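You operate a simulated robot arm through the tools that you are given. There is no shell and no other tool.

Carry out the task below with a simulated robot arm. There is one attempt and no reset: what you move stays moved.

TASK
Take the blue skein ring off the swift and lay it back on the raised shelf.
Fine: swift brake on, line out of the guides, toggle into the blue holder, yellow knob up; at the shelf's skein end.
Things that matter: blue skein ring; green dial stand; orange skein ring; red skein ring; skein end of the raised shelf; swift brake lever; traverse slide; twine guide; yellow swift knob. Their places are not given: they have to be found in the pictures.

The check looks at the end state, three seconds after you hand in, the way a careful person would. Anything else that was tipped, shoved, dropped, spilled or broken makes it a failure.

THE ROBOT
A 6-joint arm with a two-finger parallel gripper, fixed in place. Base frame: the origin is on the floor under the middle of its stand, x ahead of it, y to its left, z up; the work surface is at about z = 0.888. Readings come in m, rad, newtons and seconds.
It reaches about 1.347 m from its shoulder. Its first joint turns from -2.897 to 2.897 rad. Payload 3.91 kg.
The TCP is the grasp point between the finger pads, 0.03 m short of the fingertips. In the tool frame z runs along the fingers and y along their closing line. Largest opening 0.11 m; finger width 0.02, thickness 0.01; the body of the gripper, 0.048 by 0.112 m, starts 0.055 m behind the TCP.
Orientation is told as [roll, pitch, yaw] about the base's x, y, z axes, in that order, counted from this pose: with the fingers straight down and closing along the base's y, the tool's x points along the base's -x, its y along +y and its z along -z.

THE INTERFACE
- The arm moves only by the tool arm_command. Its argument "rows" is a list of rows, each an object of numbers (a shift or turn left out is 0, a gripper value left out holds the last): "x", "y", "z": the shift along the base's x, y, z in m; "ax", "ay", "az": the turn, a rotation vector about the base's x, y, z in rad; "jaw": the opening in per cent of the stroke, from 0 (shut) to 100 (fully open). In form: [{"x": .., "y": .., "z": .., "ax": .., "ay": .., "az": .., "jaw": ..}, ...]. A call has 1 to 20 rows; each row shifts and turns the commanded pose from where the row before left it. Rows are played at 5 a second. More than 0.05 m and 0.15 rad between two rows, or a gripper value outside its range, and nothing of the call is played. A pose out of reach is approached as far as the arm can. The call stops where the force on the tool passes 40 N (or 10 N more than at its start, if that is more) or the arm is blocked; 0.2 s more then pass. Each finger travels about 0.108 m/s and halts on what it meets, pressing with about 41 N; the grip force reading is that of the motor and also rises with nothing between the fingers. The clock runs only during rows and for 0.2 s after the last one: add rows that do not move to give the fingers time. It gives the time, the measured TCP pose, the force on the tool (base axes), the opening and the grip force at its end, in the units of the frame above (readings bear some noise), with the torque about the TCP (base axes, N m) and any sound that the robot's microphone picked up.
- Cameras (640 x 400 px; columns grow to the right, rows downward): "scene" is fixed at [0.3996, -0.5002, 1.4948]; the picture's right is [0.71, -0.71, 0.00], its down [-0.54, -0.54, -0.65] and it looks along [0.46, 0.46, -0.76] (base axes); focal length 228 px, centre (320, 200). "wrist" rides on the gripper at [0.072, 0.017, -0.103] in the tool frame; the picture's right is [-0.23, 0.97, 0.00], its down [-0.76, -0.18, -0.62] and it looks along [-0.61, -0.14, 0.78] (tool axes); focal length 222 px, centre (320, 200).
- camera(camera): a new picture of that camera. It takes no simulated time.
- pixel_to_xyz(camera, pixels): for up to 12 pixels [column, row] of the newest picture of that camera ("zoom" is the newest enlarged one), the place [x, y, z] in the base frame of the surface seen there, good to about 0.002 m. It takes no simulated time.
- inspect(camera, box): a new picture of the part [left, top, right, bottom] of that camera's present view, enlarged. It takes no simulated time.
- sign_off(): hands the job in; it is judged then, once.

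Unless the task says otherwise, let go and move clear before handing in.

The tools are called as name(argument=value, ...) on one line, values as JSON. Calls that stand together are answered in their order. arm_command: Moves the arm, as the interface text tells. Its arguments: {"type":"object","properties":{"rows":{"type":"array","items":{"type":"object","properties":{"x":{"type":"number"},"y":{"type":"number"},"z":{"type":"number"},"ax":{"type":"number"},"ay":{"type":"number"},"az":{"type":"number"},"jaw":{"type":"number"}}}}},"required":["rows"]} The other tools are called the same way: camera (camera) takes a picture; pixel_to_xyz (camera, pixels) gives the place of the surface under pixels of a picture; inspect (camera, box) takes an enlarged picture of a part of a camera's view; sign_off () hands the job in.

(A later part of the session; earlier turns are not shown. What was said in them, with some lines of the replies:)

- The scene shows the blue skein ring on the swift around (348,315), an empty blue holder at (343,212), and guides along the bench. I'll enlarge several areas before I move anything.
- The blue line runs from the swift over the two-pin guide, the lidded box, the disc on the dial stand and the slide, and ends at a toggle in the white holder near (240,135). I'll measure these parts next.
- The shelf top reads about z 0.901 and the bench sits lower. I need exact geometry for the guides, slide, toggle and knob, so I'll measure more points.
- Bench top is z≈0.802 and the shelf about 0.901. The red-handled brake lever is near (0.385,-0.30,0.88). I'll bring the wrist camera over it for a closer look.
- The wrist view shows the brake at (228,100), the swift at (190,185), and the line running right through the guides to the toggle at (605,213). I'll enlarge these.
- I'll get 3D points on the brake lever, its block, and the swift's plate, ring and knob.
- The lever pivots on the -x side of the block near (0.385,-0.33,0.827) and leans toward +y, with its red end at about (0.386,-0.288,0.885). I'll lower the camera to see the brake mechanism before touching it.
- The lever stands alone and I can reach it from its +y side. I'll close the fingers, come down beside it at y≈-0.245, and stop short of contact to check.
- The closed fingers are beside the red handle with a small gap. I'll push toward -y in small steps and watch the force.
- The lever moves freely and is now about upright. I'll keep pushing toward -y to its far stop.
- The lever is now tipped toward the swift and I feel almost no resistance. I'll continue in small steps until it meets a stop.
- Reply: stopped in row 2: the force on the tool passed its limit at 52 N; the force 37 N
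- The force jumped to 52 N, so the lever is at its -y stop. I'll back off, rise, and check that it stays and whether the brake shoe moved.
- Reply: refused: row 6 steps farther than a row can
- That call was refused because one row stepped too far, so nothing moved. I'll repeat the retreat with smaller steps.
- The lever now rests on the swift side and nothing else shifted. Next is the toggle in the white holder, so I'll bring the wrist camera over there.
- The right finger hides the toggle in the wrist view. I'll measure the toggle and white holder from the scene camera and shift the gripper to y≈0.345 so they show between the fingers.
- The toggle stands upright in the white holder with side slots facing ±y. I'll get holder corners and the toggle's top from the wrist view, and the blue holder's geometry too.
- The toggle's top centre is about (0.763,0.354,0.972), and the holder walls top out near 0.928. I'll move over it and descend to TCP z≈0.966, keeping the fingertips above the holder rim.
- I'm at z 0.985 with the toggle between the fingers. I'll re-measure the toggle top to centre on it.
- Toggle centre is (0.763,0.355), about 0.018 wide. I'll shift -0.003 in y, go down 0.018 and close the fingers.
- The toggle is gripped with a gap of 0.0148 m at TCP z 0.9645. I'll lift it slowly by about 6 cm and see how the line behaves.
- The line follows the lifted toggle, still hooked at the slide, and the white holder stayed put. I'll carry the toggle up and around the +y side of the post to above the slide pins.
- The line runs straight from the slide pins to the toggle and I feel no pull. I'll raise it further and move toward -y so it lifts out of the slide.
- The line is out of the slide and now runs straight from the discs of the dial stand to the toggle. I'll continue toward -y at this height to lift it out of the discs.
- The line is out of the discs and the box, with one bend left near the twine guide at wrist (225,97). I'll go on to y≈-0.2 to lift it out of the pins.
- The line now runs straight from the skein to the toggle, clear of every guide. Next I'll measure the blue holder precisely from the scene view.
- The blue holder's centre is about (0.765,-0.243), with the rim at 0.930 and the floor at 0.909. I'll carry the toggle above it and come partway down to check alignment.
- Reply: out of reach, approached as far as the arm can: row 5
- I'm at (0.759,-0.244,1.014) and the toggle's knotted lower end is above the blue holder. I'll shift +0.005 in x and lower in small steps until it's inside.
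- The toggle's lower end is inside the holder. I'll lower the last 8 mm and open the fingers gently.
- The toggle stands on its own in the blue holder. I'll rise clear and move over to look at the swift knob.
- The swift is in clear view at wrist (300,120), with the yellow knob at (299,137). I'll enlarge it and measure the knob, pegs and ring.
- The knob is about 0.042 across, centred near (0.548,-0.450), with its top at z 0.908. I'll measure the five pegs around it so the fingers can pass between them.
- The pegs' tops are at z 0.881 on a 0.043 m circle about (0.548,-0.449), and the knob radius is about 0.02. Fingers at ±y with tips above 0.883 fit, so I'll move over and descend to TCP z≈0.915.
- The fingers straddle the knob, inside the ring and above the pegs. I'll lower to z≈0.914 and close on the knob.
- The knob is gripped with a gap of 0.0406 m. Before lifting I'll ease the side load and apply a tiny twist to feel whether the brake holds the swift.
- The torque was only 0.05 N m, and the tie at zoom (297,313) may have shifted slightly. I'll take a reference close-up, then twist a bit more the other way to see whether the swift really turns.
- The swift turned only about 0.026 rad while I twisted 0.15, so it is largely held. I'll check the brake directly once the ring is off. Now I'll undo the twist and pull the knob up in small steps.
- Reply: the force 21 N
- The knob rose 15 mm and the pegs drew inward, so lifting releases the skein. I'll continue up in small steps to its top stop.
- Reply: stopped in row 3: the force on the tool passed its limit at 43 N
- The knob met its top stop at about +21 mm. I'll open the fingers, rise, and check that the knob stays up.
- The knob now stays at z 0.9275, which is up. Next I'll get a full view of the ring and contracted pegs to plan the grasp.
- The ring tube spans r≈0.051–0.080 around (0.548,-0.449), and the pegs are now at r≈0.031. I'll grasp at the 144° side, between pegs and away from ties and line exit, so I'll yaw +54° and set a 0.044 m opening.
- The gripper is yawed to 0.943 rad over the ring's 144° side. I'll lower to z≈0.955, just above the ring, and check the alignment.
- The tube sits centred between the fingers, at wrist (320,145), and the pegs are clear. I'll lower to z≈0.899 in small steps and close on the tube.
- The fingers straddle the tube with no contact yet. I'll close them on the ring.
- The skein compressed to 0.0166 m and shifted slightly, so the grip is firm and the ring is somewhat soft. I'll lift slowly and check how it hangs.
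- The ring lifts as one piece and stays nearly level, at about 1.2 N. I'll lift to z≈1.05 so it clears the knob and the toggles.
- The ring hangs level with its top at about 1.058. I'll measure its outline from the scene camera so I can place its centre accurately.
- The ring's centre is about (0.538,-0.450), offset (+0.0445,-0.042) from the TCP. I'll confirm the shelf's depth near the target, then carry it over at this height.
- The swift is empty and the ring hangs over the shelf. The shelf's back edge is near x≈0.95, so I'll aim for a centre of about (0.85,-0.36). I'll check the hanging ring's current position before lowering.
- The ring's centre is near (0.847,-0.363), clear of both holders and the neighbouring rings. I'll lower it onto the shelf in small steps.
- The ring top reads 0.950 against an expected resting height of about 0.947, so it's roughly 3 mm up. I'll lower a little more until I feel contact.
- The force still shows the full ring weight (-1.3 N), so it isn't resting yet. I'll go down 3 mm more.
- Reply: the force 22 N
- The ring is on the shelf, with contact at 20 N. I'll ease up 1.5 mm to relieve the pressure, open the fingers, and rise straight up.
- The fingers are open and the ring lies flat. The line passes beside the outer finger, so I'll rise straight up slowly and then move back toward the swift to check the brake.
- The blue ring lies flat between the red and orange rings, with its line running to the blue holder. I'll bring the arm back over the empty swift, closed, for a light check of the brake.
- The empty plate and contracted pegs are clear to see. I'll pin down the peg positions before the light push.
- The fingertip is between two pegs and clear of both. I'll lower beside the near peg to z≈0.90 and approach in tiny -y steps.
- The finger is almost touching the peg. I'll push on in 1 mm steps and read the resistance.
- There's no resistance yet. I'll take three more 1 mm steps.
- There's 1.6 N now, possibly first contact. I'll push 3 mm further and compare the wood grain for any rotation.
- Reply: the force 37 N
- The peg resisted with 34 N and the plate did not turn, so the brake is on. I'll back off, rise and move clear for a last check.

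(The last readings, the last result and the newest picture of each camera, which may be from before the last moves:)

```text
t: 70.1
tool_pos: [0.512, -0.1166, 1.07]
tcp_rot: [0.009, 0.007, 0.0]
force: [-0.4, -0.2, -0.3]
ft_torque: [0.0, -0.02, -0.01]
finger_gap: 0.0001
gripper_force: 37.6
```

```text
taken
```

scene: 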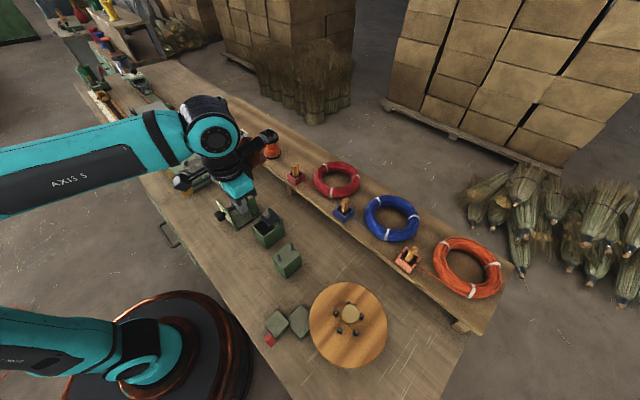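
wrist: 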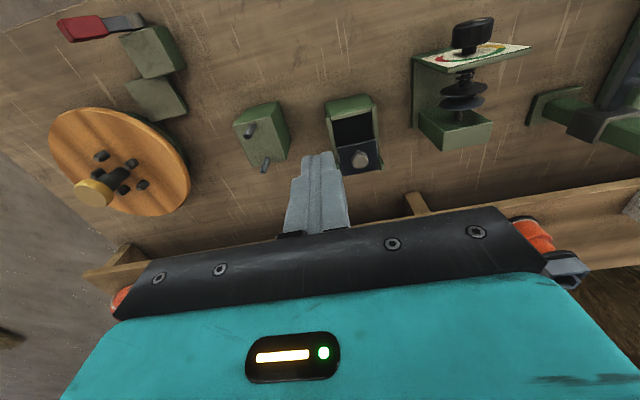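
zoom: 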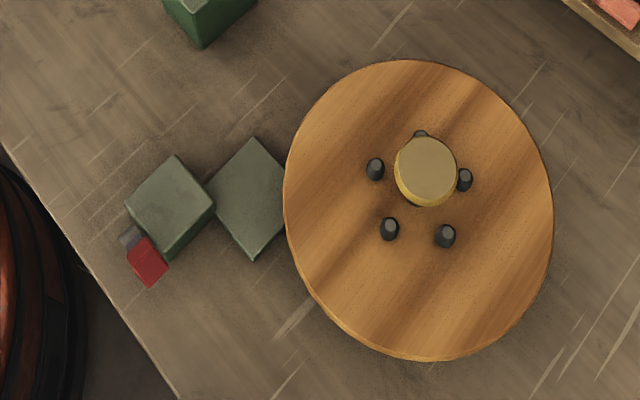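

The ring, toggle, knob and lever all look right, and the guides are empty. I'll raise the arm a little further, then confirm the knob height, slide and dial stand.

arm_command(rows=[{"z": 0.045, "jaw": 30}, {"z": 0.045}, {"z": 0.02, "y": -0.04, "x": -0.01}, {"y": -0.045}, {"y": -0.045}, {}])

camera(camera="scene")

pixel_to_xyz(camera="scene", pixels=[[351, 309], [267, 341], [394, 196], [394, 216], [372, 215], [413, 205], [345, 200], [343, 212], [337, 180], [468, 268]])

inspect(camera="scene", box=[150, 90, 310, 280])

camera(camera="wrist")

```text
t: 71.5
tool_pos: [0.5044, -0.2464, 1.1757]
tcp_rot: [0.01, 0.005, 0.0]
force: [0.2, -0.3, -0.2]
ft_torque: [0.0, 0.0, -0.04]
finger_gap: 0.033
gripper_force: 0.1
```

```text
taken
```

scene: 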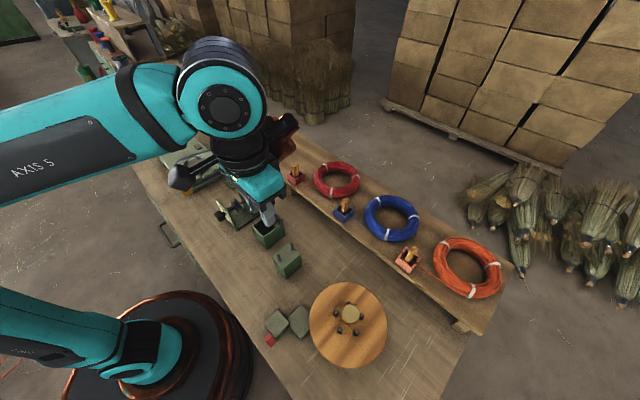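

```text
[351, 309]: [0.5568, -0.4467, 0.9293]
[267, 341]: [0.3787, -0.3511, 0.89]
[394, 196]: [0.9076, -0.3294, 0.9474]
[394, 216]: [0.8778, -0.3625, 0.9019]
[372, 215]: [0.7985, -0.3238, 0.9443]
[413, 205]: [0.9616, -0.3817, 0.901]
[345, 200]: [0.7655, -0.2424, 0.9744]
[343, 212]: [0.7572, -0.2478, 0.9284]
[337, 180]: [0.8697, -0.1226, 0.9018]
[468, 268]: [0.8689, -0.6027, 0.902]
```

```text
2.11 times, centred on (230, 185) of scene
```

zoom: 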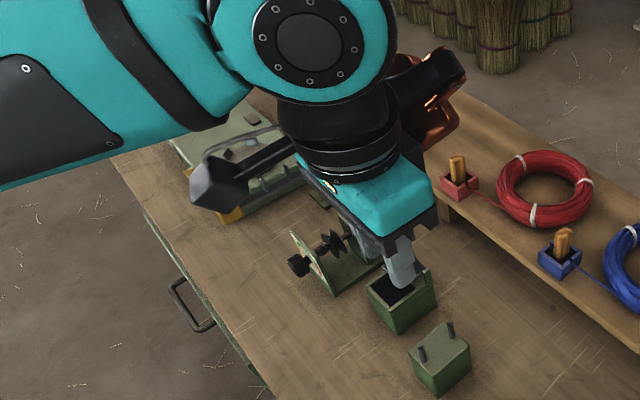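

```text
taken
```

wrist: 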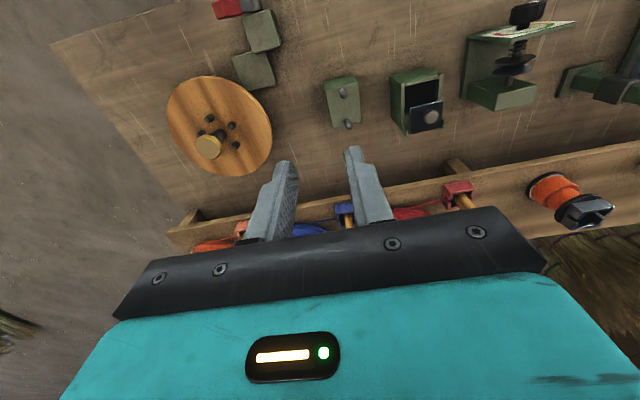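

Final readings: the knob top is at 0.929 (up) and the blue ring lies flat on the shelf with its top at 0.947. The toggle stands in the blue holder, the brake lever is on its holding side, and the red and orange rings have not moved. The arm is open and clear, so I'm handing in.

sign_off()

```text
The job is handed in.
```

The blue skein ring is off the swift and lies flat on the raised shelf, between the red and orange rings. I've handed the job in; the check's result hasn't come back.

- **Brake:** the lever is over on the swift side. A push of about 34 N on one of the swift's pegs did not turn it, so the brake is holding.
- **Line:** it is out of the traverse slide, the discs of the green dial stand, the lidded box and the twine guide. It now runs straight from the ring to its toggle.
- **Toggle:** it stands on its own in the blue holder.
- **Yellow knob:** it is up about 2 cm, at its top stop, and it stayed there after I let go.
- **Ring position:** it is centred near (0.85, -0.36), beside the blue holder. I took "skein end" to mean this free spot in the skein half of the shelf.

The red and orange rings read the same positions as at the start. In the pictures, the other holders, the dial stand and the guides look unmoved. The arm partly hid the traverse slide in the last picture, but nothing looked shifted there in earlier views. The gripper is empty and clear of everything.
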